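You operate a simulated robot arm through the tools that you are given. There is no shell and no other tool. Be economical: measure what you need, move in short steps, check, and stop when the job is done.

You run a simulated robot arm. Do the job below in one go: nothing can be reset, and whatever is moved stays where it is left.

JOB
Print VOID on the pink slip and put it in the green rack.
Fine: on the low cupboards; leave the printer on, its dial at VOID.

The check looks at the end state, three seconds after you hand in, the way a careful person would. Anything else that was tipped, shoved, dropped, spilled or broken makes it a failure.

ROBOT AND FRAMES
A 6-joint arm with a two-finger parallel gripper on a trunk, on a base that drives. Base frame: it is fixed to the floor where the robot stands at the start and does not move with it; the origin is under the middle of the robot, x ahead of it, y to its left, z up; the surface under the hand at the start is at about z = 0.75. Readings come in m, degrees, newtons and seconds.
With the tool pointing down near the work surface it reaches from about 0.32 to 0.7 m from the robot's upright axis, wherever it stands. Its first joint turns from -166.0 to 166.0 degrees. Places, roughly: cream printer [0.5, 0, 0.8]; cream printer dial [0.5, 0.1, 0.8]; cream printer switch [0.5, 0.1, 0.8]; green print key [0.5, 0, 0.8]; left slot of the green rack [0.6, 0.4, 0.8]; right slot of the green rack [0.6, 0.3, 0.8]; slot of the cream printer [0.6, 0.1, 0.8]. Payload 4.1 kg.
The tool frame sits at the grasp point between the pads (the TCP): z along the fingers, y along the line on which they close. The tips reach 0.023 m beyond it. Largest opening 0.094 m; finger width 0.038, thickness 0.01; the body of the gripper, 0.054 by 0.096 m, starts 0.039 m behind the TCP.
Orientation is that of the tool frame in the base frame, as a unit quaternion [x, y, z, w]. With the fingers straight down and closing along the base's y, the tool's x points along the base's -x, its y along +y and its z along -z.

CONTROLS
- The arm moves only by the tool apply_moves. Its argument "series" is a list of rows, each a list of 7 numbers: the shift along the base's x, y, z in units of 40 mm (1.0 is 40 mm), then the turn, a rotation vector about the base's x, y, z in units of 8 degrees (1.0 is 8 degrees), then the gripper command, from -1 (shut) to 1 (fully open), values between in proportion. In form: [[dx, dy, dz, wx, wy, wz, grip], ...]. A call has 1 to 20 rows; each row shifts and turns the commanded pose from where the row before left it. A call with a number of a shift or a turn outside -1 to 1 is refused whole. Each row takes 0.2 s and may step no farther than 0.05 m and 8.6 degrees from the row before; otherwise, or with a gripper value out of range, the whole call is refused. Where a pose cannot be reached the arm comes as near as it can. A force on the tool above 90 N (or 10 N above the force at the start of the call, whichever is more), or a blocked arm, ends the call early, and 0.2 s more pass. The fingers move at their own pace (about 0.045 m/s each) and stop on an object; they squeeze with about 43 N. The grip force told is the motor's: it shows also when the fingers shut on nothing. Time passes only in rows, and 0.2 s behind the last, so rows that do not move let the fingers close. It gives the time, the measured TCP pose, the force on the tool (base axes), the opening and the grip force at its end, in the units of the frame above (readings bear some noise), with the torque about the TCP (base axes, N m) and any sound that the robot's microphone picked up.
- Cameras (640 x 400 px; columns grow to the right, rows downward): "scene" is now at [0.0256, 0.1467, 1.501]; the picture's right is [-0.12, -0.99, 0.00], its down [-0.62, 0.07, -0.78] and it looks along [0.77, -0.09, -0.63] (base axes); focal length 277 px, centre (320, 200). "wrist" rides on the gripper at [0.086, 0.016, -0.075] in the tool frame; the picture's right is [-0.18, 0.98, 0.00], its down [-0.58, -0.11, -0.81] and it looks along [-0.79, -0.15, 0.59] (tool axes); focal length 243 px, centre (320, 200).
- capture(camera): a new picture of that camera. No time passes.
- slide_trunk(by): slides the trunk up (or, below 0, down) by that many m; the arm and the scene camera ride with it, the base frame stays. It gives what a move gives, with no picture.
- steer(legs): drives the robot by 1 to 6 legs, each [ahead, turn to the left] in m and degrees, along the robot's own axes; the way and the turn of a leg run together, so that a leg with both is an arc; at most 1.5 m and 180 degrees a leg. The arm and the cameras ride along, it lands a little off, and it stops where it bumps. It gives what a move gives.
- pan_tilt(pan, tilt): turns the head with the scene camera to pan (to the left, within 155 degrees either way) and tilt (down, from -29 to 69), counted from straight ahead of the robot. It gives what a move gives.
- measure_at(camera, pixels): for up to 12 pixels [column, row] of the newest picture of that camera ("zoom" is the newest enlarged one), the place [x, y, z] in the base frame of the surface seen there, good to about 0.002 m, but the place of the scene camera against the robot may be out by one fixed shift of up to 0.012 m in any direction. No time passes.
- close_up(camera, box): a new picture of the part [left, top, right, bottom] of that camera's present view, enlarged. No time passes.
- hand_in(): hands the job in; it is judged then, once.

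Keep the steps short. Do not move on a guess: measure, check each grasp and each placing, and mend mistakes. In all there are 80 turns and 60 pictures (those below and enlarged ones count). Leave the gripper open and the arm clear of the work at the hand-in unless told otherwise, and finish with a single line.

The tools are called by a JSON object that holds its "op" and its "data". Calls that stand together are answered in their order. apply_moves: Moves the arm, as the interface text tells. Its arguments: {"type":"object","properties":{"series":{"type":"array"}},"required":["series"]} The other tools are called the same way: slide_trunk (by) slides the trunk up or down; steer (legs) drives the base; pan_tilt (pan, tilt) turns the head that bears the scene camera; capture (camera) takes a picture; measure_at (camera, pixels) gives the place of the surface under pixels of a picture; close_up (camera, box) takes an enlarged picture of a part of a camera's view; hand_in () hands the job in.

At the start:

```text
clock: 0.0
eef_pos: [0.4788, 0.118, 1.1528]
orientation: [-0.004, 1.0, 0.001, 0.001]
wrist_force: [-0.9, 0.4, 0.6]
moment: [-0.01, 0.04, -0.01]
gripper_width: 0.0938
grasp_force: 0.0
trunk travel left (down, up): [-0.45, 0.14]
robot x, y, heading: [-0.0033, -0.0083, 0.3]
head pan, tilt: [-6.9, 38.7]
```

scene: 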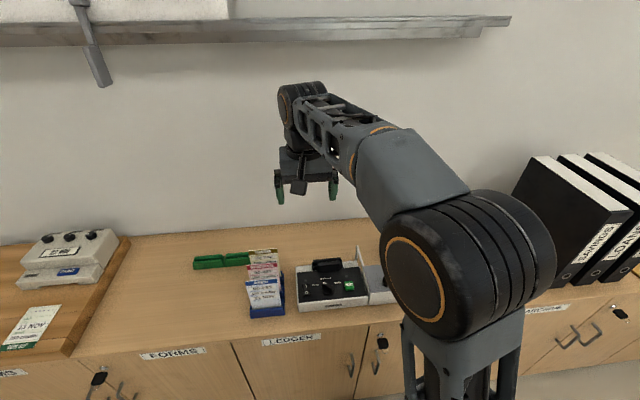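
wrist: 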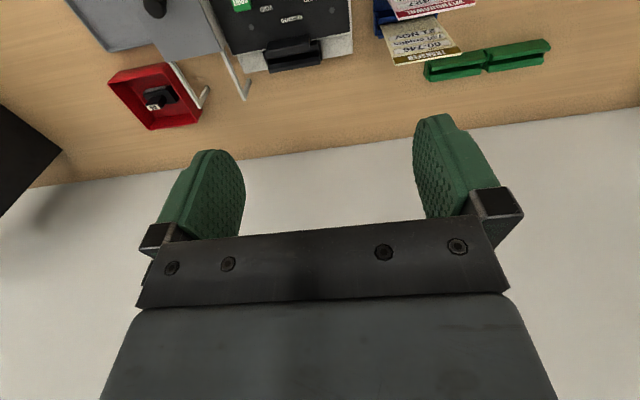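

I see the blue slip holder, the printer and the green rack. I'll take enlarged views of them.

{"op": "close_up", "data": {"camera": "scene", "box": [180, 230, 400, 330]}}

{"op": "close_up", "data": {"camera": "wrist", "box": [80, 0, 560, 140]}}

```text
2.91 times, centred on (290, 280) of scene
```

zoom: 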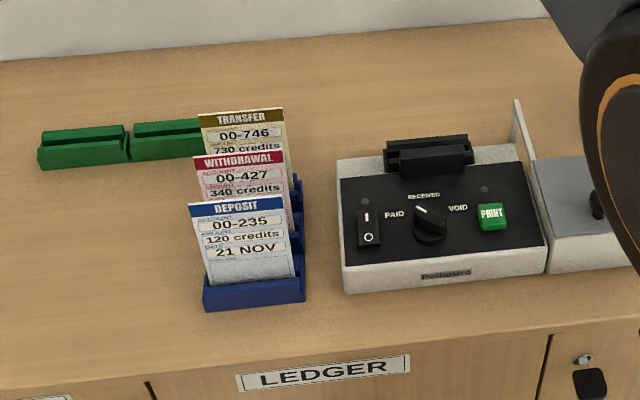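

```text
1.33 times, centred on (320, 70) of wrist
```

zoom: 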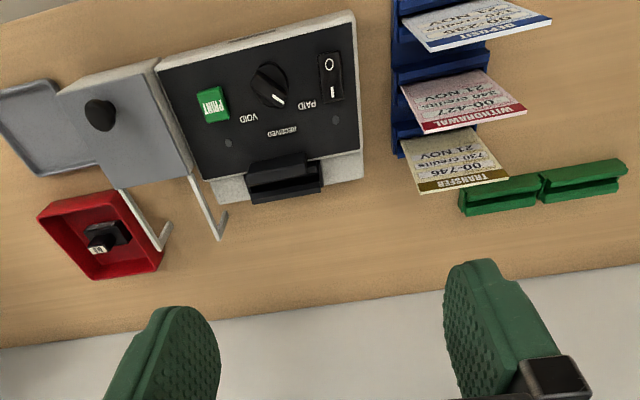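

The pink slip is WITHDRAWAL, the middle card. I'll zoom in on the printer and the holder to measure them.

{"op": "close_up", "data": {"camera": "scene", "box": [290, 240, 390, 315]}}

{"op": "measure_at", "data": {"camera": "zoom", "pixels": [[320, 200], [100, 200], [200, 200]]}}

{"op": "close_up", "data": {"camera": "scene", "box": [185, 240, 295, 325]}}

```text
5.33 times, centred on (340, 278) of scene
```

zoom: 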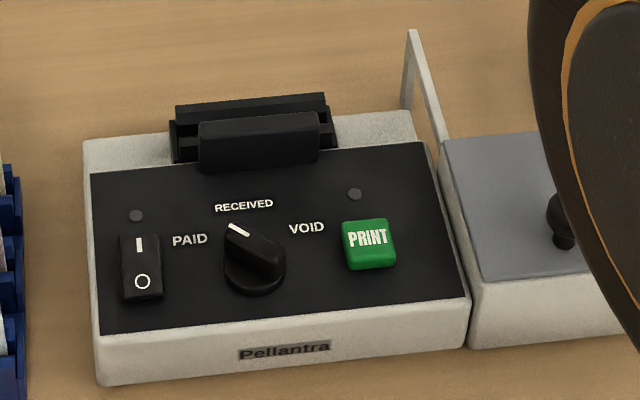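

```text
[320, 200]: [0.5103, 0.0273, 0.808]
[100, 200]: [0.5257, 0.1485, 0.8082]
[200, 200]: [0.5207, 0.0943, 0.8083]
```

```text
4.71 times, centred on (240, 282) of scene
```

zoom: 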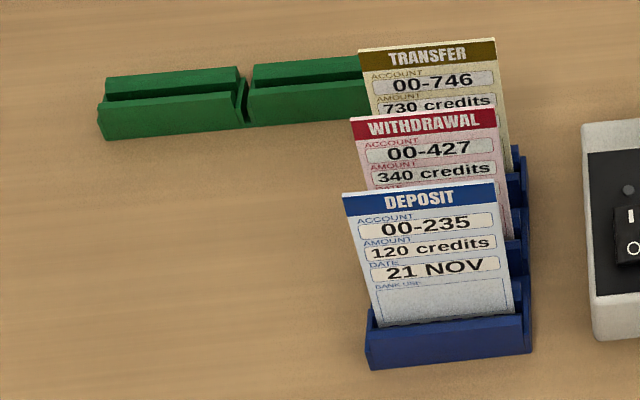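

I'll measure the card tops and the rack from this zoom.

{"op": "measure_at", "data": {"camera": "zoom", "pixels": [[356, 120], [492, 112], [425, 126], [348, 200], [494, 190], [366, 55], [492, 45], [172, 80], [170, 108], [310, 66], [310, 94], [300, 250]]}}

{"op": "close_up", "data": {"camera": "wrist", "box": [60, 0, 380, 140]}}

```text
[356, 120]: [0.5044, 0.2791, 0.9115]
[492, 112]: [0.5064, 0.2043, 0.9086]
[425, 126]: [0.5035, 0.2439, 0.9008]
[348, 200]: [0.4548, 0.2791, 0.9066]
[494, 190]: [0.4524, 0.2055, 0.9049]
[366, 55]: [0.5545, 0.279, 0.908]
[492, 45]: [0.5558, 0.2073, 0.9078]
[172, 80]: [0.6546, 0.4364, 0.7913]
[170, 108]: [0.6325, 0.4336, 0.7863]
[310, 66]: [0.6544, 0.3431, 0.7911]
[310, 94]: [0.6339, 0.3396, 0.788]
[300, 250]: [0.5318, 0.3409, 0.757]
```

```text
2.00 times, centred on (220, 70) of wrist
```

zoom: 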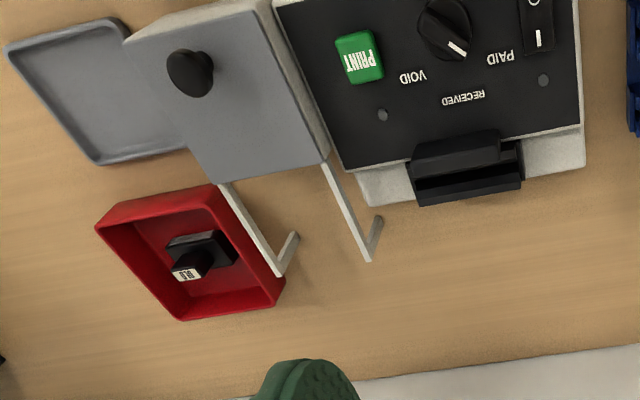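

I'll compare the same points in both cameras to find the scene camera's shift. The points are the two lamp dots, the PRINT key and the printer corners.

{"op": "measure_at", "data": {"camera": "zoom", "pixels": [[382, 115], [543, 80], [360, 57], [412, 77], [500, 58], [455, 45], [467, 165], [467, 185], [370, 255], [190, 75], [415, 200], [520, 185]]}}

{"op": "measure_at", "data": {"camera": "scene", "pixels": [[346.5, 277], [305.5, 281], [349, 285.5], [337.5, 283], [315.6, 285.5], [325, 283.5], [328, 262], [328, 260], [357, 247], [306.5, 292], [328, 292], [328, 265]]}}

```text
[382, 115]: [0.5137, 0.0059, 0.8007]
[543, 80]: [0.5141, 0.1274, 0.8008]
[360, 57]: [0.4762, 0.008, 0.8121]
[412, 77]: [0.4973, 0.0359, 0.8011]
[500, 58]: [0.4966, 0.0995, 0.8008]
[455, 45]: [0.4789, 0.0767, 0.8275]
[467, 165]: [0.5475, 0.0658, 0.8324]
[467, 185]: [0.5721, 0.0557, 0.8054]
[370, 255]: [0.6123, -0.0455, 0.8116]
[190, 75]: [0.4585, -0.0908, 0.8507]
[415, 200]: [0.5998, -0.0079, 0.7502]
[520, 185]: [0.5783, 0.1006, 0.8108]
```

```text
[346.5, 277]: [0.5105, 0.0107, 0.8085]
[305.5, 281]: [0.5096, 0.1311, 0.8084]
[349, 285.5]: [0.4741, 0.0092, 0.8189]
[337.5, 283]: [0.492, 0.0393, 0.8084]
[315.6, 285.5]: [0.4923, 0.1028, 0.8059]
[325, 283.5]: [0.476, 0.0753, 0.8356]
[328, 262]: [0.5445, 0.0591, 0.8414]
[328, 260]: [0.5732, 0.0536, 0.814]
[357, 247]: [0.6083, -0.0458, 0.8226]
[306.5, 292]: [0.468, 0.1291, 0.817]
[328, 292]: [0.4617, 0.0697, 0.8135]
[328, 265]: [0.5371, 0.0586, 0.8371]
```

The scene camera needs a correction of about (+0.004, -0.0035, -0.008). Next I'll look closely at the switch and dial in both cameras.

{"op": "close_up", "data": {"camera": "scene", "box": [300, 270, 356, 305]}}

{"op": "close_up", "data": {"camera": "wrist", "box": [220, 0, 356, 85]}}

```text
11.43 times, centred on (328, 288) of scene
```

zoom: 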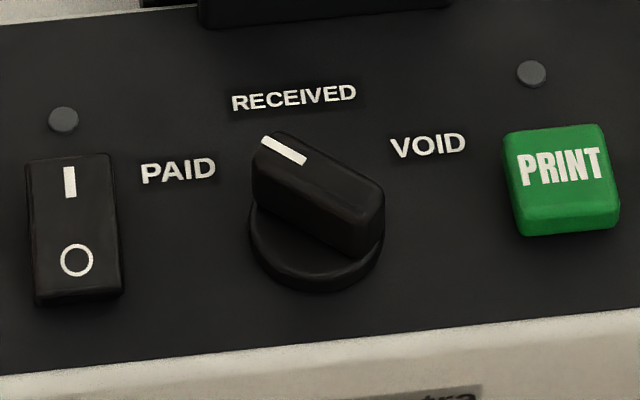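

```text
4.71 times, centred on (288, 42) of wrist
```

zoom: 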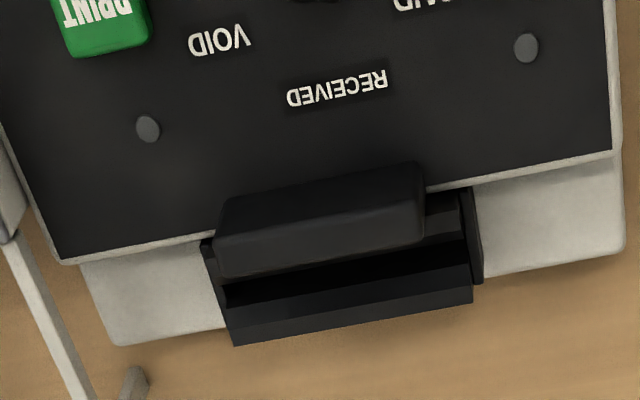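

The lamps look dark and the dial points towards PAID. I'll measure the slot in this wrist zoom, then the rocker and dial in the scene view.

{"op": "measure_at", "data": {"camera": "zoom", "pixels": [[220, 270], [420, 235], [320, 180], [230, 315], [470, 270], [350, 310], [350, 285], [350, 270], [225, 290], [470, 245], [435, 210], [350, 325]]}}

{"op": "measure_at", "data": {"camera": "scene", "pixels": [[306.1, 286.3], [306.6, 293.5], [306, 284.8], [307, 295.5], [324.5, 283.6], [330, 288.5], [322.8, 282.7], [326, 284.2], [333, 290.5], [351, 286]]}}

```text
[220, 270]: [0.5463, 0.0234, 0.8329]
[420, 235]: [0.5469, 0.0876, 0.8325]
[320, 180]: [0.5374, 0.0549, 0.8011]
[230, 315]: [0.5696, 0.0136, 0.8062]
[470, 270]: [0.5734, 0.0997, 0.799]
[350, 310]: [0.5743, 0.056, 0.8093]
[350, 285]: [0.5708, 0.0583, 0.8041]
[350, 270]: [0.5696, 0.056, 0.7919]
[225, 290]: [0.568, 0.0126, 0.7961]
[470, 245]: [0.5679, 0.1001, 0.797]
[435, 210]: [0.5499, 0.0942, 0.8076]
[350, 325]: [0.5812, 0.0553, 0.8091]
```

```text
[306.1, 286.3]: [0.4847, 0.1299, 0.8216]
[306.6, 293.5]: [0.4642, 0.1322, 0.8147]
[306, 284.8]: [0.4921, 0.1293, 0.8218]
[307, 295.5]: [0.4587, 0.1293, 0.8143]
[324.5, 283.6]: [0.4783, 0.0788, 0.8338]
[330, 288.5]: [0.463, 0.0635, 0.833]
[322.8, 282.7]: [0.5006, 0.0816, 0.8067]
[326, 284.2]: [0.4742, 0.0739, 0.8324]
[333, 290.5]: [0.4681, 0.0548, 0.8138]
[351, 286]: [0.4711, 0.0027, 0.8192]
```

The rocker's I end is higher than its O end, so the printer is off. I'll measure the dial bar accurately in a tight zoom.

{"op": "close_up", "data": {"camera": "scene", "box": [300, 270, 356, 305]}}

{"op": "measure_at", "data": {"camera": "zoom", "pixels": [[262, 140], [283, 136], [382, 188], [362, 212], [320, 172], [258, 170], [315, 285], [372, 270], [250, 245], [68, 182], [284, 150], [565, 150]]}}

```text
11.43 times, centred on (328, 288) of scene
```

zoom: 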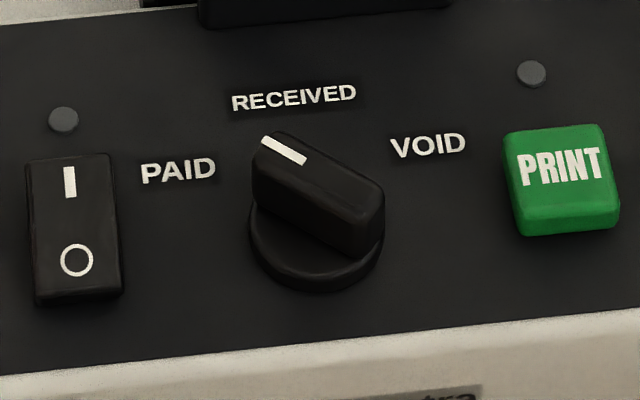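

```text
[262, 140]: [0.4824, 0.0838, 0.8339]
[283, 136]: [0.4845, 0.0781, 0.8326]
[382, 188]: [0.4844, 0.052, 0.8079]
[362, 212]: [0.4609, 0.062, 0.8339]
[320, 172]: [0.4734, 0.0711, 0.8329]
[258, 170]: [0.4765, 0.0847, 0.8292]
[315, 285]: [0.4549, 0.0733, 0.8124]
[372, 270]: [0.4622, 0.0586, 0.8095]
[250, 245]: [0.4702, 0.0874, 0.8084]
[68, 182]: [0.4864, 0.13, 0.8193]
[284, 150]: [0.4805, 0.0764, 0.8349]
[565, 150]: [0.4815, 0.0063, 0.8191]
```

The dial's true centre is about (0.477, 0.067). The bar points 46° left of +x, and its top is at z 0.826. I'll go above the dial with yaw +46 and the fingers about 4 cm apart.

{"op": "apply_moves", "data": {"series": [[0, -0.2125, -0.64, 0, 0, 0.95, -0.15], [0, -0.2125, -0.64, 0, 0, 0.95, -0.15], [0, -0.2125, -0.64, 0, 0, 0.95, -0.15], [0, -0.2125, -0.64, 0, 0, 0.95, -0.15], [0, -0.2125, -0.64, 0, 0, 0.95, -0.15], [-0.045, -0.2125, -0.64, 0, 0, 1.0, -0.15], [0, 0, 0, 0, 0, 0, -0.15], [0, 0, 0, 0, 0, 0, -0.15]]}}

{"op": "capture", "data": {"camera": "wrist"}}

{"op": "capture", "data": {"camera": "scene"}}

```text
clock: 1.8
eef_pos: [0.4786, 0.0675, 1.0002]
orientation: [-0.394, 0.919, 0.0, 0.001]
wrist_force: [-0.2, -0.4, 0.4]
moment: [-0.01, 0.0, 0.04]
gripper_width: 0.0399
grasp_force: 0.1
trunk travel left (down, up): [-0.45, 0.14]
robot x, y, heading: [-0.0007, -0.0115, -0.3]
head pan, tilt: [-6.9, 38.7]
```

```text
49 pictures are left
```

wrist: 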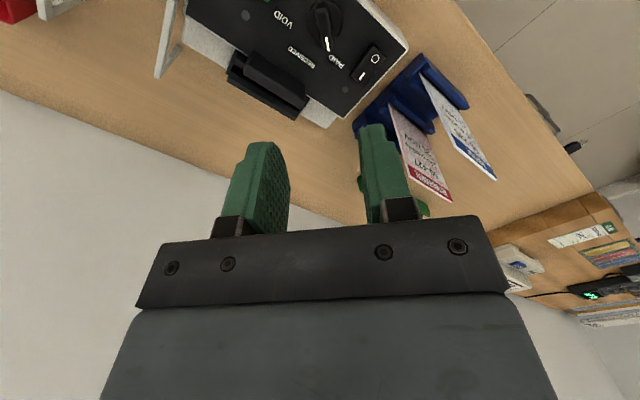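

```text
48 pictures are left
```

scene: 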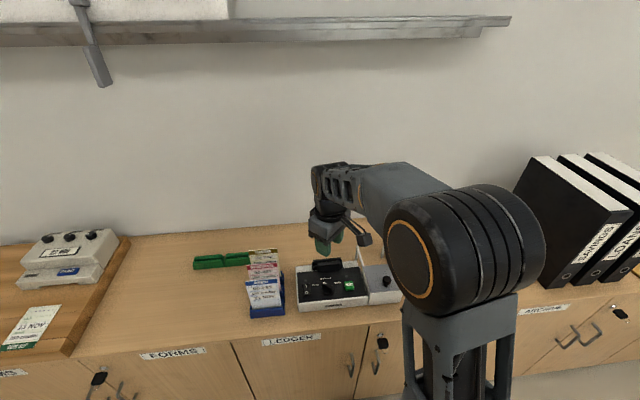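

The dial is visible at the top of the wrist picture, near (325,25). I'll zoom there and check its position.

{"op": "close_up", "data": {"camera": "wrist", "box": [250, 0, 400, 94]}}

{"op": "measure_at", "data": {"camera": "wrist", "pixels": [[320, 8], [326, 35], [328, 49], [377, 52], [365, 70], [247, 15], [288, 20], [335, 60]]}}

```text
4.26 times, centred on (325, 47) of wrist
```

zoom: 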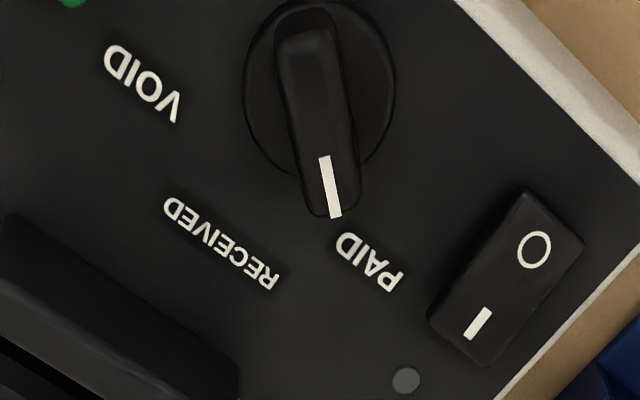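

```text
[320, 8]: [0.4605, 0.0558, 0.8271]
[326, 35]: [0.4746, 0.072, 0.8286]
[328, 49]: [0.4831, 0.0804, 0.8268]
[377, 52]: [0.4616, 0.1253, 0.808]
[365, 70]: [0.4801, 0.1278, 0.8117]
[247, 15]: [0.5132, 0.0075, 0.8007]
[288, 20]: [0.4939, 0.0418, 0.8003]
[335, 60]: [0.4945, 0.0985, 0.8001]
```

{"op": "measure_at", "data": {"camera": "zoom", "pixels": [[280, 45], [330, 30], [308, 205], [355, 200], [305, 15], [332, 210], [316, 110], [248, 90], [392, 90], [480, 325], [535, 250]]}}

```text
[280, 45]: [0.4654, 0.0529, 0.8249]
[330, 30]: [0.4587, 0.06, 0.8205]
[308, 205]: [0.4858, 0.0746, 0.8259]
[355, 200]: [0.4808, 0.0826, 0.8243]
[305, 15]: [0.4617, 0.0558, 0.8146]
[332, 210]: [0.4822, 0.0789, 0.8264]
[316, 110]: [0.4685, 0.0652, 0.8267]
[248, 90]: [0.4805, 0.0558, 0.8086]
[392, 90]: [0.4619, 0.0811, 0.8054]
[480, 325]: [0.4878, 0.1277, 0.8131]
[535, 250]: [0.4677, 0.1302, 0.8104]
```

The dial centre measures (0.4725, 0.068). I'll descend straddling the bar, then close.

{"op": "apply_moves", "data": {"series": [[-0.15, 0.01, -0.6, 0, 0, 0, -0.15], [0, 0, -0.8, 0, 0, 0, -0.15], [0, 0, -0.8, 0, 0, 0, -0.15], [0, 0, -0.8, 0, 0, 0, -0.15], [0, 0, -0.6, 0, 0, 0, -0.15], [0, 0, -0.3, 0, 0, 0, -0.15], [0, 0, -0.2, 0, 0, 0, -0.15]]}}

{"op": "apply_moves", "data": {"series": [[0, 0, 0, 0, 0, 0, -0.4], [0, 0, 0, 0, 0, 0, -0.6], [0, 0, 0, 0, 0, 0, -1], [0, 0, 0, 0, 0, 0, -1], [0, 0, 0, 0, 0, 0, -1]]}}

```text
clock: 3.4
eef_pos: [0.472, 0.0689, 0.836]
orientation: [-0.394, 0.919, -0.001, 0.0]
wrist_force: [-0.6, 0.0, 0.6]
moment: [0.0, 0.0, -0.03]
gripper_width: 0.0399
grasp_force: 0.0
trunk travel left (down, up): [-0.45, 0.14]
robot x, y, heading: [0.0015, -0.0124, 0.1]
head pan, tilt: [-6.9, 38.7]
```

```text
clock: 4.6
eef_pos: [0.4717, 0.0673, 0.8355]
orientation: [-0.393, 0.919, 0.001, 0.0]
wrist_force: [0.6, -3.7, -1.3]
moment: [0.0, -0.09, -0.02]
gripper_width: 0.0128
grasp_force: 45.3
trunk travel left (down, up): [-0.45, 0.14]
robot x, y, heading: [-0.0007, -0.0111, 0.2]
head pan, tilt: [-6.9, 38.7]
```

The bar is gripped (12.8 mm). I'll turn it clockwise by about 92° in small rows.

{"op": "apply_moves", "data": {"series": [[0, 0, 0, 0, 0, -0.9, -1], [0, 0, 0, 0, 0, -0.9, -1], [0, 0, 0, 0, 0, -0.9, -1], [0, 0, 0, 0, 0, -0.9, -1], [0, 0, 0, 0, 0, -0.9, -1], [0, 0, 0, 0, 0, -0.9, -1], [0, 0, 0, 0, 0, -0.9, -1], [0, 0, 0, 0, 0, -0.9, -1], [0, 0, 0, 0, 0, -0.9, -1], [0, 0, 0, 0, 0, -0.9, -1], [0, 0, 0, 0, 0, -0.9, -1], [0, 0, 0, 0, 0, -0.9, -1], [0, 0, 0, 0, 0, -0.8, -1], [0, 0, 0, 0, 0, 0, -1]]}}

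```text
clock: 7.6
eef_pos: [0.4714, 0.0718, 0.8354]
orientation: [0.395, 0.918, -0.002, 0.001]
wrist_force: [-1.8, 36.0, -3.1]
moment: [1.35, 0.7, 0.02]
gripper_width: 0.013
grasp_force: 44.7
trunk travel left (down, up): [-0.45, 0.14]
robot x, y, heading: [0.0022, -0.0095, 0.0]
head pan, tilt: [-6.9, 38.7]
```

The turn is done, though some sideways force has built up. I'll open a little, lift away and look.

{"op": "apply_moves", "data": {"series": [[0, 0, 0, 0, 0, 0, -0.5], [0, 0, 0, 0, 0, 0, -0.25], [0, 0, 0, 0, 0, 0, -0.25], [0, 0, 0.4, 0, 0, 0, -0.25], [0, 0, 0.8, 0, 0, 0, -0.25], [0, 0, 1, 0, 0, 0, -0.25], [0, 0, 1, 0, 0, 0, -0.25], [0, 0, 1, 0, 0, 0, -0.25]]}}

{"op": "close_up", "data": {"camera": "scene", "box": [290, 255, 370, 310]}}

{"op": "capture", "data": {"camera": "wrist"}}

```text
clock: 9.4
eef_pos: [0.472, 0.0668, 1.0053]
orientation: [0.394, 0.919, -0.001, 0.0]
wrist_force: [-0.6, -0.4, 0.3]
moment: [0.01, -0.01, 0.0]
gripper_width: 0.0354
grasp_force: 0.1
trunk travel left (down, up): [-0.45, 0.14]
robot x, y, heading: [-0.0005, -0.0097, 0.2]
head pan, tilt: [-6.9, 38.7]
```

```text
7.27 times, centred on (330, 282) of scene
```

zoom: 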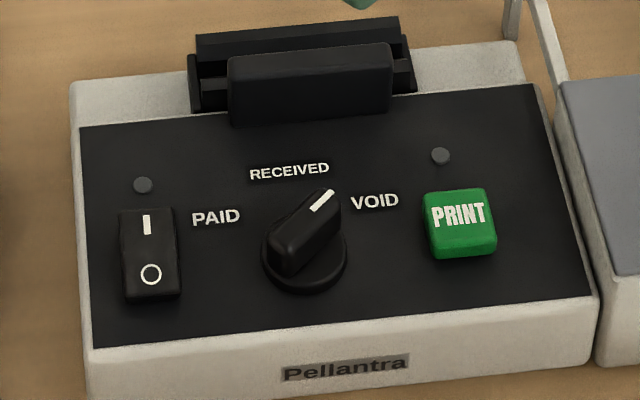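

```text
45 pictures are left
```

wrist: 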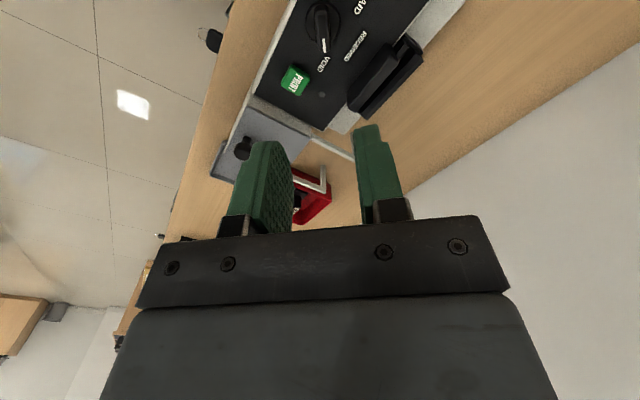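

The dial now points at VOID. I'll measure its angle.

{"op": "measure_at", "data": {"camera": "zoom", "pixels": [[331, 193], [314, 208], [300, 222], [285, 240], [373, 202], [216, 217]]}}

{"op": "close_up", "data": {"camera": "wrist", "box": [250, 0, 410, 100]}}

```text
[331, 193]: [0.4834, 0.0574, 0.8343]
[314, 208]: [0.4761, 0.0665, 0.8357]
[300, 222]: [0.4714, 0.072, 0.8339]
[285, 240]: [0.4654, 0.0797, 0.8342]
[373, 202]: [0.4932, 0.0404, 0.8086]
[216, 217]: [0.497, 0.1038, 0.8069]
```

```text
4.00 times, centred on (330, 50) of wrist
```

zoom: 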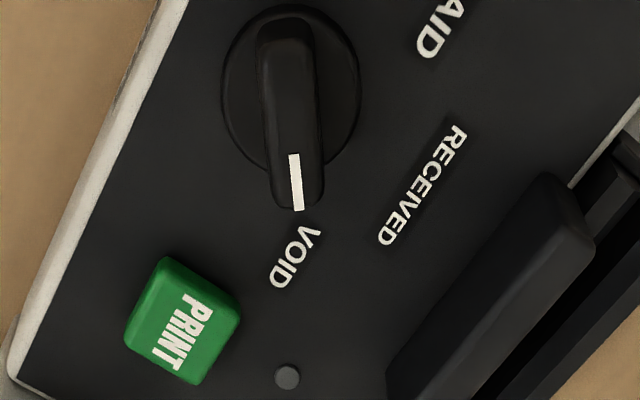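

The dial sits squarely at VOID. Next is the switch: close the fingers, turn to yaw -90, and move above the I end at (0.489, 0.128).

{"op": "apply_moves", "data": {"series": [[0.07, 0.25, -0.3, 0, 0, -0.9, -1], [0.07, 0.25, -0.3, 0, 0, -0.9, -1], [0.07, 0.25, -0.3, 0, 0, -0.9, -1], [0.07, 0.25, -0.3, 0, 0, -0.9, -1], [0.07, 0.25, -0.3, 0, 0, -0.9, -1], [0.075, 0.27, -0.3, 0, 0, -0.92, -1], [0, 0, -0.8, 0, 0, 0, -1], [0, 0, -0.8, 0, 0, 0, -1], [0, 0, -0.4, 0, 0, 0, -1], [0, 0, 0, 0, 0, 0, -1]]}}

{"op": "close_up", "data": {"camera": "scene", "box": [280, 240, 376, 306]}}

```text
clock: 11.6
eef_pos: [0.4874, 0.1305, 0.8508]
orientation: [0.706, 0.709, 0.0, 0.0]
wrist_force: [-0.4, -0.9, 0.7]
moment: [0.0, 0.02, 0.03]
gripper_width: 0.0005
grasp_force: 42.5
trunk travel left (down, up): [-0.45, 0.14]
robot x, y, heading: [0.0012, -0.013, -0.1]
head pan, tilt: [-6.9, 38.7]
```

```text
6.06 times, centred on (328, 273) of scene
```

zoom: 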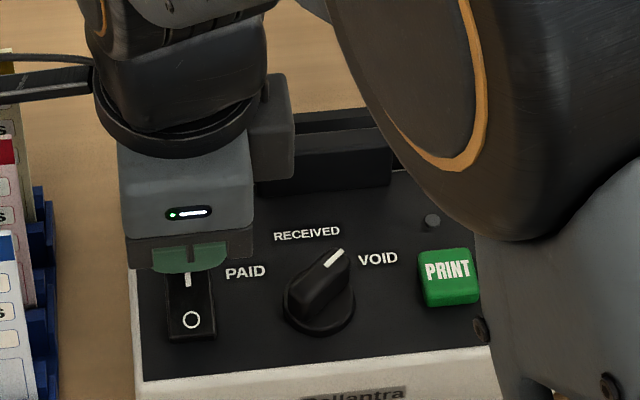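

At this yaw the wrist camera overhangs the cards. I'll back up and press with yaw 0 instead, which puts the camera on the robot side. The fingertip front edge should sit at x ≈ 0.484, so the TCP goes to x 0.503.

{"op": "apply_moves", "data": {"series": [[0, 0, 0.9, 0, 0, 0, -1], [0, 0, 0.9, 0, 0, 0, -1], [0, 0, 0.9, 0, 0, 0, -1], [0, 0, 0, 0, 0, 1, -1], [0, 0, 0, 0, 0, 1, -1], [0, 0, 0, 0, 0, 1, -1], [0, 0, 0, 0, 0, 1, -1], [0, 0, 0, 0, 0, 1, -1], [0.1, 0, 0, 0, 0, 1, -1], [0.1, 0, 0, 0, 0, 1, -1], [0.1, 0, 0, 0, 0, 1, -1], [0.1, -0.05, 0, 0, 0, 1, -1], [0, 0, 0, 0, 0, 1, -1], [0, 0, 0, 0, 0, 1, -1], [0, 0, 0, 0, 0, 0.25, -1], [0, 0, -0.9, 0, 0, 0, -1], [0, 0, -0.9, 0, 0, 0, -1], [0, 0, -0.9, 0, 0, 0, -1], [0, 0, 0, 0, 0, 0, -1]]}}

{"op": "close_up", "data": {"camera": "scene", "box": [280, 240, 376, 306]}}

```text
clock: 15.6
eef_pos: [0.5046, 0.1267, 0.8515]
orientation: [-0.001, 1.0, -0.001, 0.0]
wrist_force: [-0.3, -0.3, -0.6]
moment: [0.05, -0.01, 0.02]
gripper_width: 0.0
grasp_force: 42.4
trunk travel left (down, up): [-0.45, 0.14]
robot x, y, heading: [-0.0029, -0.0091, -0.0]
head pan, tilt: [-6.9, 38.7]
```

```text
6.06 times, centred on (328, 273) of scene
```

zoom: 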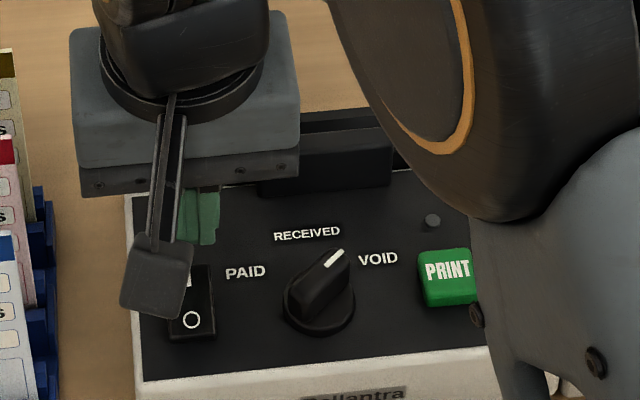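

I'll press down gently in small steps.

{"op": "apply_moves", "data": {"series": [[0, 0, -0.25, 0, 0, 0, -1], [0, 0, -0.1, 0, 0, 0, -1], [0, 0, -0.08, 0, 0, 0, -1], [0, 0, -0.08, 0, 0, 0, -1]]}}

```text
clock: 16.6
eef_pos: [0.5045, 0.1278, 0.8334]
orientation: [-0.002, 1.0, 0.002, 0.002]
wrist_force: [-1.7, -2.0, 20.6]
moment: [-0.08, 0.43, 0.04]
gripper_width: 0.0002
grasp_force: 42.4
trunk travel left (down, up): [-0.45, 0.14]
robot x, y, heading: [-0.0016, -0.0106, -0.0]
head pan, tilt: [-6.9, 38.7]
```

There's 20 N of contact with the tip at about 0.810. I'll go slightly further, then lift and look.

{"op": "apply_moves", "data": {"series": [[0, 0, -0.07, 0, 0, 0, -1], [0, 0, -0.05, 0, 0, 0, -1]]}}

{"op": "apply_moves", "data": {"series": [[0, 0, 0.4, 0, 0, 0, -1], [0, 0, 0.8, 0, 0, 0, -1], [0, 0, 0.9, 0, 0, 0, -1], [0, 0, 0.9, 0, 0, 0, -1], [0, 0, 0.9, 0, 0, 0, -1]]}}

{"op": "close_up", "data": {"camera": "scene", "box": [280, 240, 376, 306]}}

```text
clock: 17.2
eef_pos: [0.5041, 0.1259, 0.8334]
orientation: [-0.002, 1.0, 0.001, 0.007]
wrist_force: [-3.9, -4.3, 68.3]
moment: [-0.15, 1.35, -0.1]
gripper_width: 0.0
grasp_force: 41.8
trunk travel left (down, up): [-0.45, 0.14]
robot x, y, heading: [-0.0017, -0.0098, -0.1]
head pan, tilt: [-6.9, 38.7]
```

```text
clock: 18.4
eef_pos: [0.5045, 0.1291, 0.983]
orientation: [-0.002, 1.0, 0.001, 0.0]
wrist_force: [-0.2, -0.1, -0.1]
moment: [0.04, 0.02, 0.02]
gripper_width: 0.0
grasp_force: 42.3
trunk travel left (down, up): [-0.45, 0.14]
robot x, y, heading: [0.0001, -0.0084, 0.2]
head pan, tilt: [-6.9, 38.7]
```

```text
6.06 times, centred on (328, 273) of scene
```

zoom: 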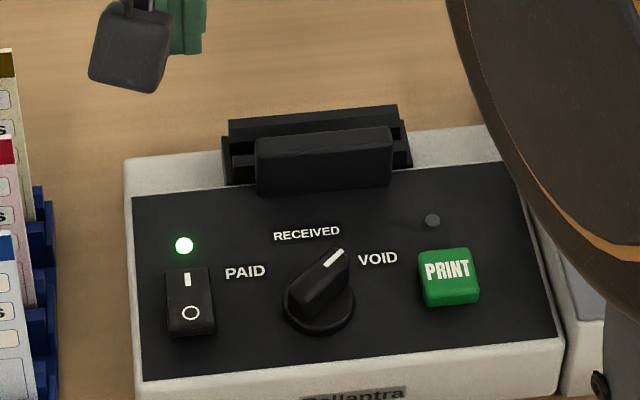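

Power is on: the left lamp is green. Now the slip, so I'll measure the WITHDRAWAL card's plane and lean.

{"op": "close_up", "data": {"camera": "scene", "box": [235, 245, 295, 320]}}

{"op": "measure_at", "data": {"camera": "scene", "pixels": [[264, 266], [264, 268], [264, 273], [264, 277], [263, 285], [264, 295], [264, 300]]}}

```text
5.33 times, centred on (265, 282) of scene
```

zoom: 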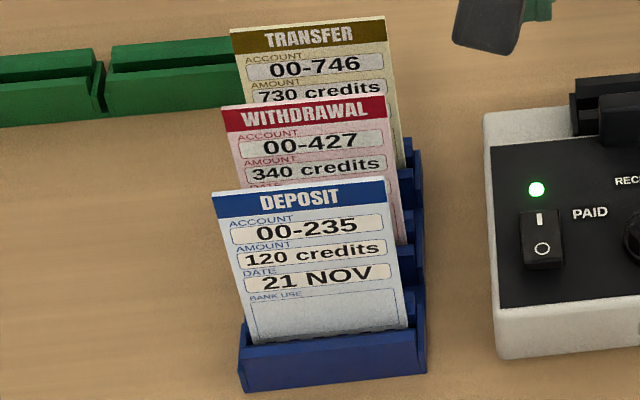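

```text
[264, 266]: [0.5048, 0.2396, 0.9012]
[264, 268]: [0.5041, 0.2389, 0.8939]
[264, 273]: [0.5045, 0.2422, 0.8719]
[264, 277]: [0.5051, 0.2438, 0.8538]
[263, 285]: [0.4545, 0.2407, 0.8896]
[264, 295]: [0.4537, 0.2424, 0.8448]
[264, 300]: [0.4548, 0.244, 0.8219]
```

The card is vertical at true x ≈ 0.5086, centre y 0.238, top z 0.903. I'll move above it at yaw -90 with a 4 cm opening.

{"op": "apply_moves", "data": {"series": [[0, 0.25, 0.5, 0, 0, -1, -0.15], [0, 0.25, 0, 0, 0, -1, -0.15], [0, 0.25, 0, 0, 0, -1, -0.15], [0, 0.25, 0, 0, 0, -1, -0.15], [0, 0.25, 0, 0, 0, -1, -0.15], [0, 0.25, 0, 0, 0, -1, -0.15], [0, 0.25, 0, 0, 0, -1, -0.15], [0, 0.25, 0, 0, 0, -1, -0.15], [0.05, 0.25, 0, 0, 0, -1, -0.15], [0.05, 0.25, 0, 0, 0, -1, -0.15], [0, 0.22, 0, 0, 0, -1, -0.15], [0, 0, 0, 0, 0, -0.25, -0.15], [0, 0, 0, 0, 0, 0, -0.15]]}}

{"op": "capture", "data": {"camera": "wrist"}}

{"op": "capture", "data": {"camera": "scene"}}

```text
clock: 21.2
eef_pos: [0.5083, 0.2361, 1.0032]
orientation: [0.706, 0.708, -0.001, -0.001]
wrist_force: [0.0, 0.0, -0.4]
moment: [-0.04, -0.04, 0.0]
gripper_width: 0.0402
grasp_force: 0.2
trunk travel left (down, up): [-0.45, 0.14]
robot x, y, heading: [-0.0001, -0.0141, -0.0]
head pan, tilt: [-6.9, 38.7]
```

```text
39 pictures are left
```

wrist: 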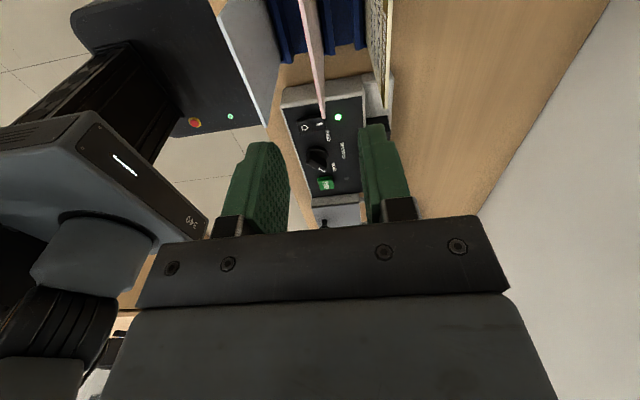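

```text
38 pictures are left
```

scene: 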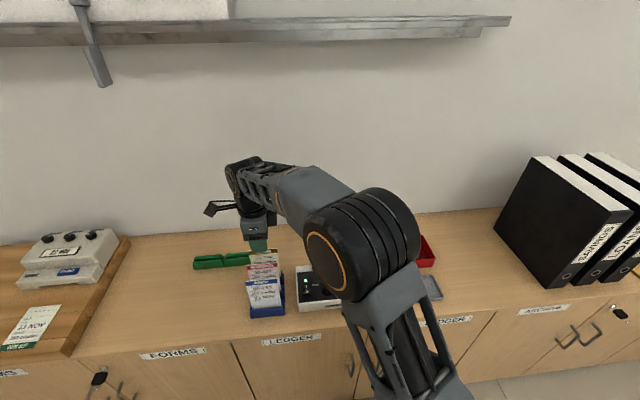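

The pink card's edge lies between the fingers, at about (310,50). I'll descend to z 0.885.

{"op": "apply_moves", "data": {"series": [[0, 0.04, -0.7, 0, 0, 0, -0.15], [0, 0, -0.7, 0, 0, 0, -0.15], [0, 0, -0.6, 0, 0, 0, -0.15], [0, 0, -0.5, 0, 0, 0, -0.15], [0, 0, -0.45, 0, 0, 0, -0.15]]}}

{"op": "close_up", "data": {"camera": "scene", "box": [225, 225, 305, 325]}}

{"op": "capture", "data": {"camera": "wrist"}}

```text
clock: 22.4
eef_pos: [0.5085, 0.238, 0.8835]
orientation: [0.706, 0.708, -0.001, 0.0]
wrist_force: [0.2, 0.6, 1.0]
moment: [0.04, 0.02, -0.03]
gripper_width: 0.0398
grasp_force: 0.0
trunk travel left (down, up): [-0.45, 0.14]
robot x, y, heading: [0.0026, -0.01, -0.0]
head pan, tilt: [-6.9, 38.7]
```

```text
4.00 times, centred on (265, 275) of scene
```

zoom: 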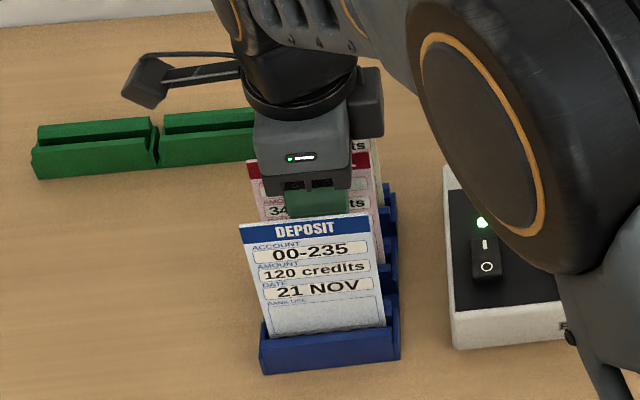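

```text
36 pictures are left
```

wrist: 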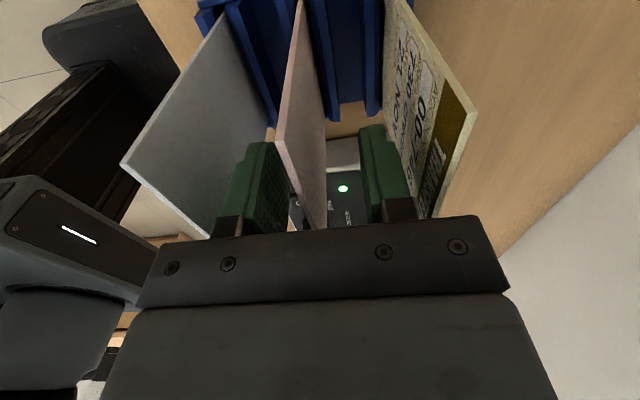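

The pink card is between the pads. I'll close.

{"op": "apply_moves", "data": {"series": [[0, 0, 0, 0, 0, 0, -0.5], [0, 0, 0, 0, 0, 0, -0.8], [0, 0, 0, 0, 0, 0, -1], [0, 0, 0, 0, 0, 0, -1], [0, 0, 0, 0, 0, 0, -1]]}}

```text
clock: 23.6
eef_pos: [0.5091, 0.2384, 0.884]
orientation: [0.706, 0.708, -0.001, 0.0]
wrist_force: [-2.4, -0.7, 0.6]
moment: [0.03, 0.3, -0.11]
gripper_width: 0.0015
grasp_force: 43.3
trunk travel left (down, up): [-0.45, 0.14]
robot x, y, heading: [-0.0002, -0.0127, -0.0]
head pan, tilt: [-6.9, 38.7]
```

The opening reads 1.5 mm, which is the card's thickness. I'll lift straight up by 0.2 m and check.

{"op": "apply_moves", "data": {"series": [[0, 0, 0.4, 0, 0, 0, -1], [0, 0, 0.7, 0, 0, 0, -1], [0, 0, 1, 0, 0, 0, -1], [0, 0, 1, 0, 0, 0, -1], [0, 0, 1, 0, 0, 0, -1], [0, 0, 0.9, 0, 0, 0, -1], [0, 0, 0, 0, 0, 0, -1]]}}

{"op": "close_up", "data": {"camera": "scene", "box": [200, 150, 380, 310]}}

{"op": "capture", "data": {"camera": "wrist"}}

```text
clock: 25.2
eef_pos: [0.5097, 0.2379, 1.0837]
orientation: [0.706, 0.708, 0.0, 0.0]
wrist_force: [-0.3, -0.7, -0.8]
moment: [-0.04, 0.01, -0.01]
gripper_width: 0.0016
grasp_force: 43.2
trunk travel left (down, up): [-0.45, 0.14]
robot x, y, heading: [-0.0048, -0.0106, -0.1]
head pan, tilt: [-6.9, 38.7]
```

```text
2.50 times, centred on (290, 230) of scene
```

zoom: 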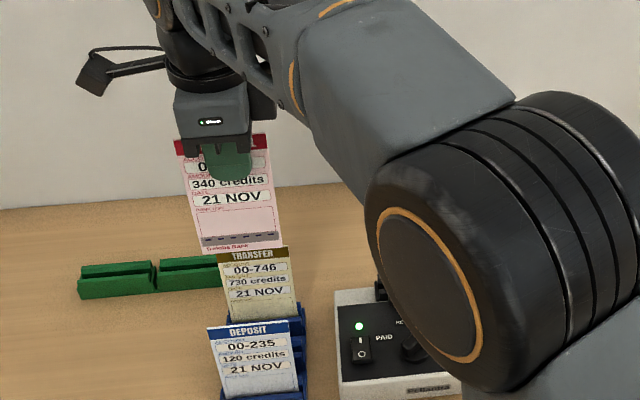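

```text
34 pictures are left
```

wrist: 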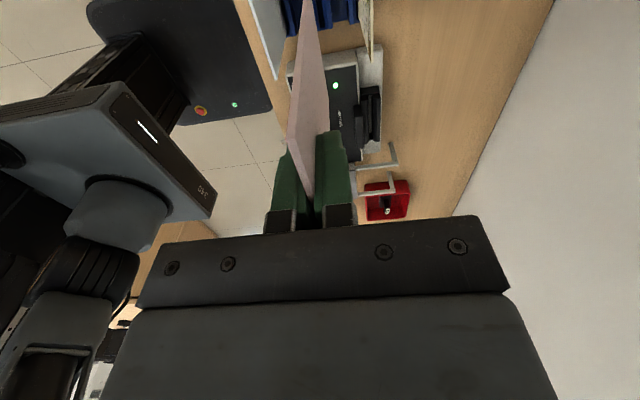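

I've got the slip. I'll measure its bottom corners and top edge in this zoom.

{"op": "measure_at", "data": {"camera": "zoom", "pixels": [[207, 253], [282, 244], [240, 247], [178, 145], [267, 137], [240, 220], [277, 241], [204, 250]]}}

{"op": "close_up", "data": {"camera": "scene", "box": [240, 180, 300, 260]}}

```text
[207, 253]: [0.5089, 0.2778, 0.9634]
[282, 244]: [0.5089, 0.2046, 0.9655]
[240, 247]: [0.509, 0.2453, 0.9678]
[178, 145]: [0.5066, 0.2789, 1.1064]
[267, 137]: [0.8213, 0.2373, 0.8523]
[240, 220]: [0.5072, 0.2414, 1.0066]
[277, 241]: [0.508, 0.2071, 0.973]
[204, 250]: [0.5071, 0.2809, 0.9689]
```

```text
5.00 times, centred on (270, 220) of scene
```

zoom: 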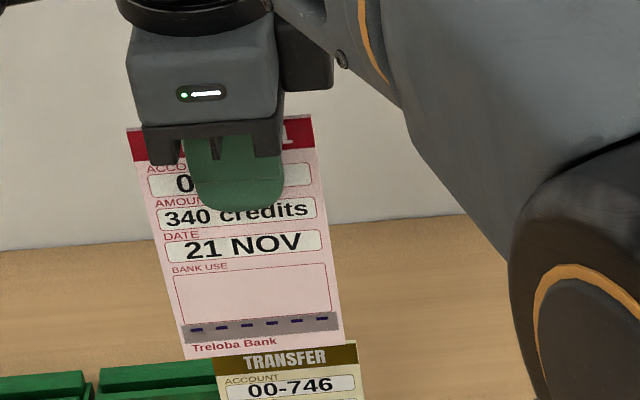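

The slip's bottom is about 0.128 m below the TCP. The printer slot is around x 0.558, y 0.056. I'll move above it and look.

{"op": "apply_moves", "data": {"series": [[0.15, -0.5675, 0, 0, 0, 0, -1], [0.15, -0.5675, 0, 0, 0, 0, -1], [0.15, -0.5675, 0, 0, 0, 0, -1], [0.15, -0.5675, 0, 0, 0, 0, -1], [0.15, -0.5675, 0, 0, 0, 0, -1], [0.15, -0.5675, 0, 0, 0, 0, -1], [0.15, -0.5675, 0, 0, 0, 0, -1], [0.15, -0.5675, 0, 0, 0, 0, -1], [0, 0, -0.75, 0, 0, 0, -1], [0, 0, -0.75, 0, 0, 0, -1], [0, 0, 0, 0, 0, 0, -1]]}}

{"op": "close_up", "data": {"camera": "wrist", "box": [240, 0, 440, 125]}}

{"op": "close_up", "data": {"camera": "scene", "box": [270, 190, 400, 310]}}

```text
clock: 27.6
eef_pos: [0.5563, 0.0571, 1.024]
orientation: [0.705, 0.709, 0.001, 0.0]
wrist_force: [-0.1, 0.7, 0.0]
moment: [0.01, 0.02, 0.02]
gripper_width: 0.0015
grasp_force: 42.7
trunk travel left (down, up): [-0.45, 0.14]
robot x, y, heading: [0.0008, -0.0083, -0.3]
head pan, tilt: [-6.9, 38.7]
```

```text
3.20 times, centred on (340, 62) of wrist
```

zoom: 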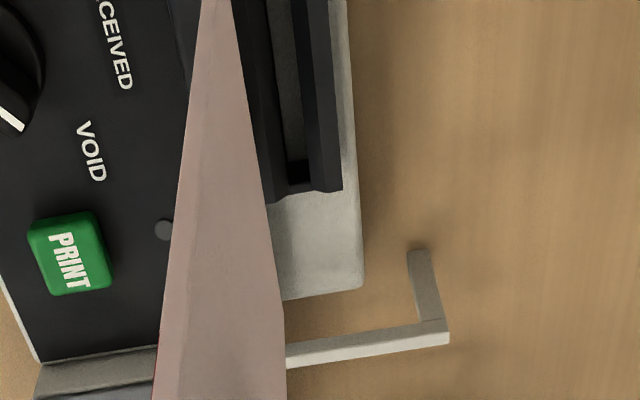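

```text
3.33 times, centred on (335, 250) of scene
```

zoom: 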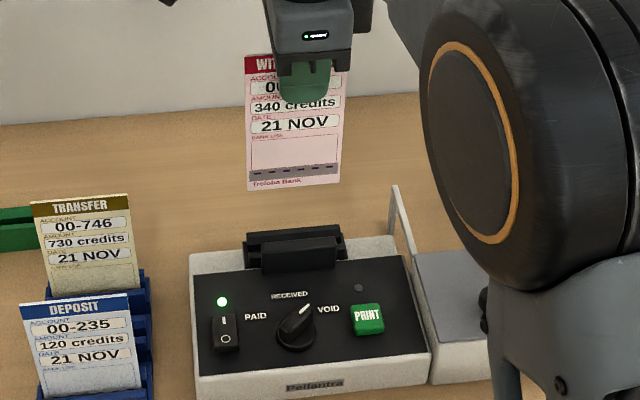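

I can see the slot between two dark rails in the wrist zoom: the gap is near (288,80), with rails at about 260 and 320. I'll measure it.

{"op": "measure_at", "data": {"camera": "zoom", "pixels": [[245, 20], [258, 80], [268, 130], [278, 60], [286, 60], [292, 120], [305, 60], [318, 80], [330, 120], [298, 170], [275, 195], [338, 185]]}}

```text
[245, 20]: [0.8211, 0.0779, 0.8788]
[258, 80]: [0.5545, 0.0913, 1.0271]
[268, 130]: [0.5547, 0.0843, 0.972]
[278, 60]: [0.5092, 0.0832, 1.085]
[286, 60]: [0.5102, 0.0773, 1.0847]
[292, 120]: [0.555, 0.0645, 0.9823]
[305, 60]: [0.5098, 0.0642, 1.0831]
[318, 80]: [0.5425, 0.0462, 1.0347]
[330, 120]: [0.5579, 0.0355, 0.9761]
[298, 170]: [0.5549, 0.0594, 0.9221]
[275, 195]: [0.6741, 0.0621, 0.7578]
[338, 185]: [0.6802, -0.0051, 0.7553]
```

That measured the scene zoom by mistake. I'll retake the wrist zoom and measure that.

{"op": "close_up", "data": {"camera": "wrist", "box": [290, 0, 390, 63]}}

{"op": "measure_at", "data": {"camera": "zoom", "pixels": [[240, 200], [190, 100], [215, 200], [250, 300], [272, 200], [290, 200], [310, 200], [330, 200], [350, 250], [380, 250], [300, 330], [250, 100]]}}

```text
6.35 times, centred on (340, 32) of wrist
```

zoom: 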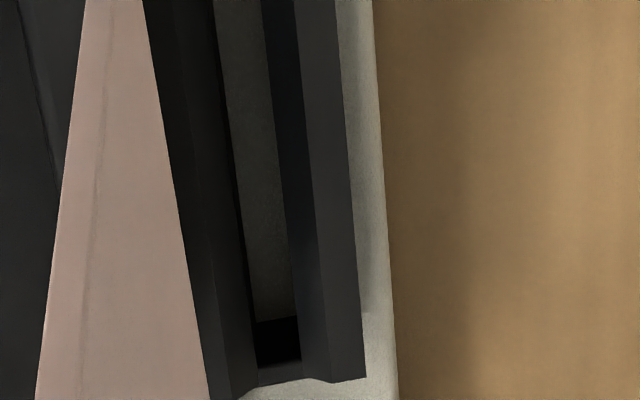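

```text
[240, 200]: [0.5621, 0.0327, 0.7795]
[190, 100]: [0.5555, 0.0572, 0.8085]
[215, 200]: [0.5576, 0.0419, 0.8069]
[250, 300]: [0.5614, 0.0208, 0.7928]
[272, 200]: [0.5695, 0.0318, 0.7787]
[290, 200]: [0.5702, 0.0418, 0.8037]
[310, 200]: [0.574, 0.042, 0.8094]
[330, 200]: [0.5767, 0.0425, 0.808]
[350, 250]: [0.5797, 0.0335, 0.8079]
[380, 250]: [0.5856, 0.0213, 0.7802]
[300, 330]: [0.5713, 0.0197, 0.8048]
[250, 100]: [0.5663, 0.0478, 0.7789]
```

The slot runs x ≈ 0.5605–0.571 with its floor at z 0.779, so its centre is x 0.566. I'll measure the slip edge and the slot's end cap in the same zoom.

{"op": "measure_at", "data": {"camera": "zoom", "pixels": [[115, 5], [125, 100], [120, 300], [275, 312], [275, 325], [275, 355], [280, 372], [280, 390], [225, 200], [232, 200], [245, 340], [295, 250]]}}

{"op": "close_up", "data": {"camera": "scene", "box": [310, 235, 370, 273]}}

```text
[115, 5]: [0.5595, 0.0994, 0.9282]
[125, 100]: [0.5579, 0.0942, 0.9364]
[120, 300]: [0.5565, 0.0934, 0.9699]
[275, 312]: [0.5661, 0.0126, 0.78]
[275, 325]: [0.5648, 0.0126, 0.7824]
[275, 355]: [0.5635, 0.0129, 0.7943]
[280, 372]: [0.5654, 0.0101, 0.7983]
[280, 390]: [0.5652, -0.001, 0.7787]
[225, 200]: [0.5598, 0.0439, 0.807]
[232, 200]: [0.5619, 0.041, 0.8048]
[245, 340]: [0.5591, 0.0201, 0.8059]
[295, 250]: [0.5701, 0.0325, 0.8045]
```

```text
10.53 times, centred on (340, 254) of scene
```

zoom: 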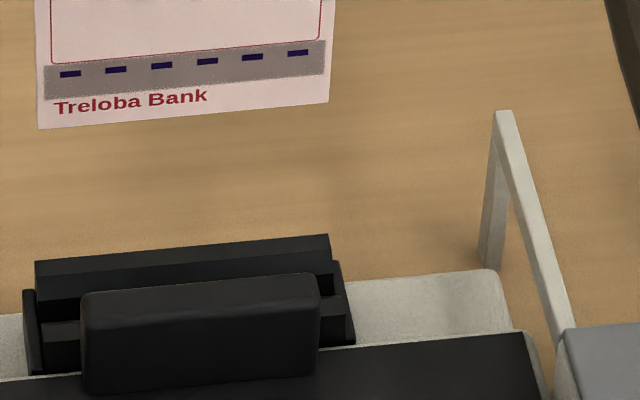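

The slot spans y 0.013–0.0995, leaving ±6 mm of margin. I'll shift to TCP x ≈ 0.5645 and lower the slip to just above the rails.

{"op": "apply_moves", "data": {"series": [[0.205, -0.02, 0, 0, 0, 0, -1], [0, 0, -0.5, 0, 0, 0, -1], [0, 0, -0.5, 0, 0, 0, -1], [0, 0, -0.5, 0, 0, 0, -1], [0, 0, -0.4, 0, 0, 0, -1], [0, 0, 0, 0, 0, 0, -1]]}}

{"op": "close_up", "data": {"camera": "wrist", "box": [240, 0, 400, 100]}}

{"op": "close_up", "data": {"camera": "scene", "box": [300, 225, 370, 275]}}

```text
clock: 29.0
eef_pos: [0.5654, 0.0555, 0.9483]
orientation: [0.706, 0.709, 0.0, 0.0]
wrist_force: [-0.2, 0.6, -0.1]
moment: [0.0, -0.03, 0.0]
gripper_width: 0.0016
grasp_force: 42.9
trunk travel left (down, up): [-0.45, 0.14]
robot x, y, heading: [0.0, -0.0099, 0.1]
head pan, tilt: [-6.9, 38.7]
```

```text
4.00 times, centred on (320, 50) of wrist
```

zoom: 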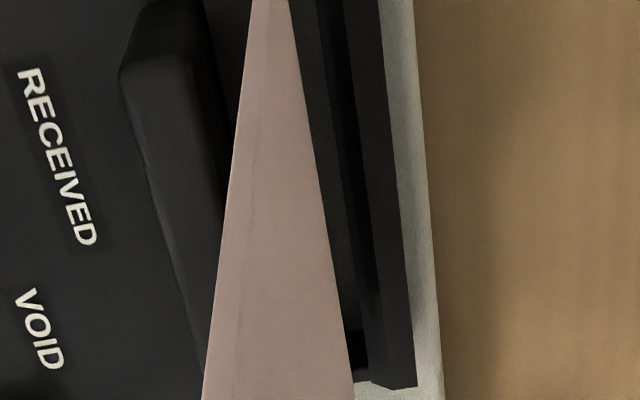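

```text
8.00 times, centred on (335, 250) of scene
```

zoom: 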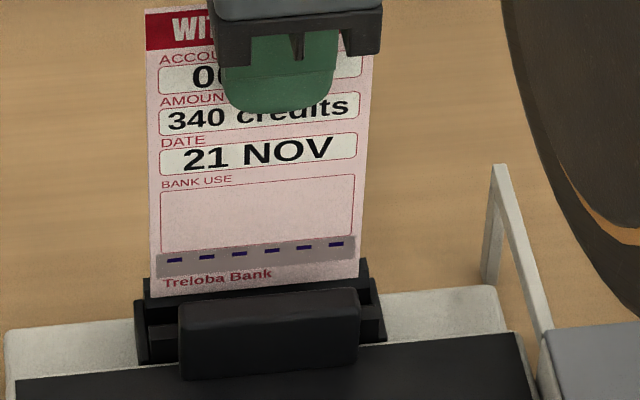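

I'll measure the slip's bottom edge against the rails in this same scene zoom.

{"op": "measure_at", "data": {"camera": "zoom", "pixels": [[155, 293], [350, 276], [250, 280], [250, 230], [250, 150], [165, 312], [365, 275], [151, 285], [160, 330], [372, 320], [240, 296]]}}

```text
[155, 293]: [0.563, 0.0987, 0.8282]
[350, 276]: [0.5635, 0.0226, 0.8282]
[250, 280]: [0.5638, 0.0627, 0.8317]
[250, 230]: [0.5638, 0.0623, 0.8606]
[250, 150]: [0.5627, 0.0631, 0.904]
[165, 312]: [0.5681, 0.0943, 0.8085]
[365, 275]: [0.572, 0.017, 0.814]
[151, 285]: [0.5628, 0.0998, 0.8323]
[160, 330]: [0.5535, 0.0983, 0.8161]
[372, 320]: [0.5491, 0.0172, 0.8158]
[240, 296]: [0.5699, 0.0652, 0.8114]
```

The slip is nearly centred. I'll adjust by -1.5 mm in x and y, then lower it in small steps while watching the force.

{"op": "apply_moves", "data": {"series": [[-0.035, -0.04, 0, 0, 0, 0, -1], [0, 0, -0.3, 0, 0, 0, -1], [0, 0, -0.3, 0, 0, 0, -1], [0, 0, -0.2, 0, 0, 0, -1]]}}

{"op": "close_up", "data": {"camera": "scene", "box": [300, 225, 370, 275]}}

```text
clock: 30.0
eef_pos: [0.5618, 0.0543, 0.9165]
orientation: [0.706, 0.708, 0.0, 0.0]
wrist_force: [-0.4, -0.2, 0.5]
moment: [0.02, 0.0, 0.01]
gripper_width: 0.0016
grasp_force: 43.0
trunk travel left (down, up): [-0.45, 0.14]
robot x, y, heading: [-0.0007, -0.0052, -0.0]
head pan, tilt: [-6.9, 38.7]
```

```text
8.00 times, centred on (335, 250) of scene
```

zoom: 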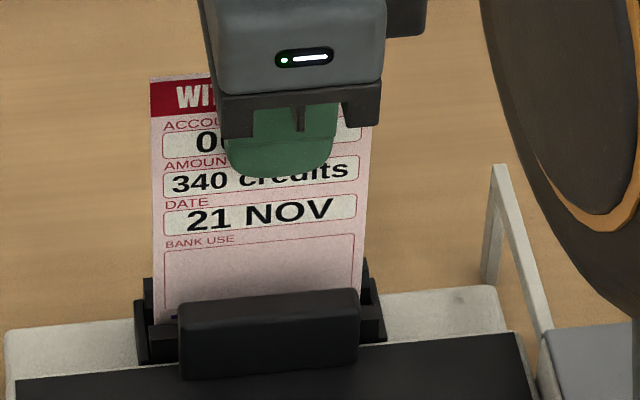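

It's entering freely. I'll go on down until light contact.

{"op": "apply_moves", "data": {"series": [[0, 0, -0.1, 0, 0, 0, -1], [0, 0, -0.1, 0, 0, 0, -1], [0, 0, -0.05, 0, 0, 0, -1]]}}

```text
clock: 30.8
eef_pos: [0.5625, 0.0548, 0.9082]
orientation: [0.706, 0.708, 0.002, 0.001]
wrist_force: [-1.8, 0.5, 17.4]
moment: [0.04, 0.15, -0.03]
gripper_width: 0.0014
grasp_force: 42.4
trunk travel left (down, up): [-0.45, 0.14]
robot x, y, heading: [0.0012, -0.0077, -0.0]
head pan, tilt: [-6.9, 38.7]
```

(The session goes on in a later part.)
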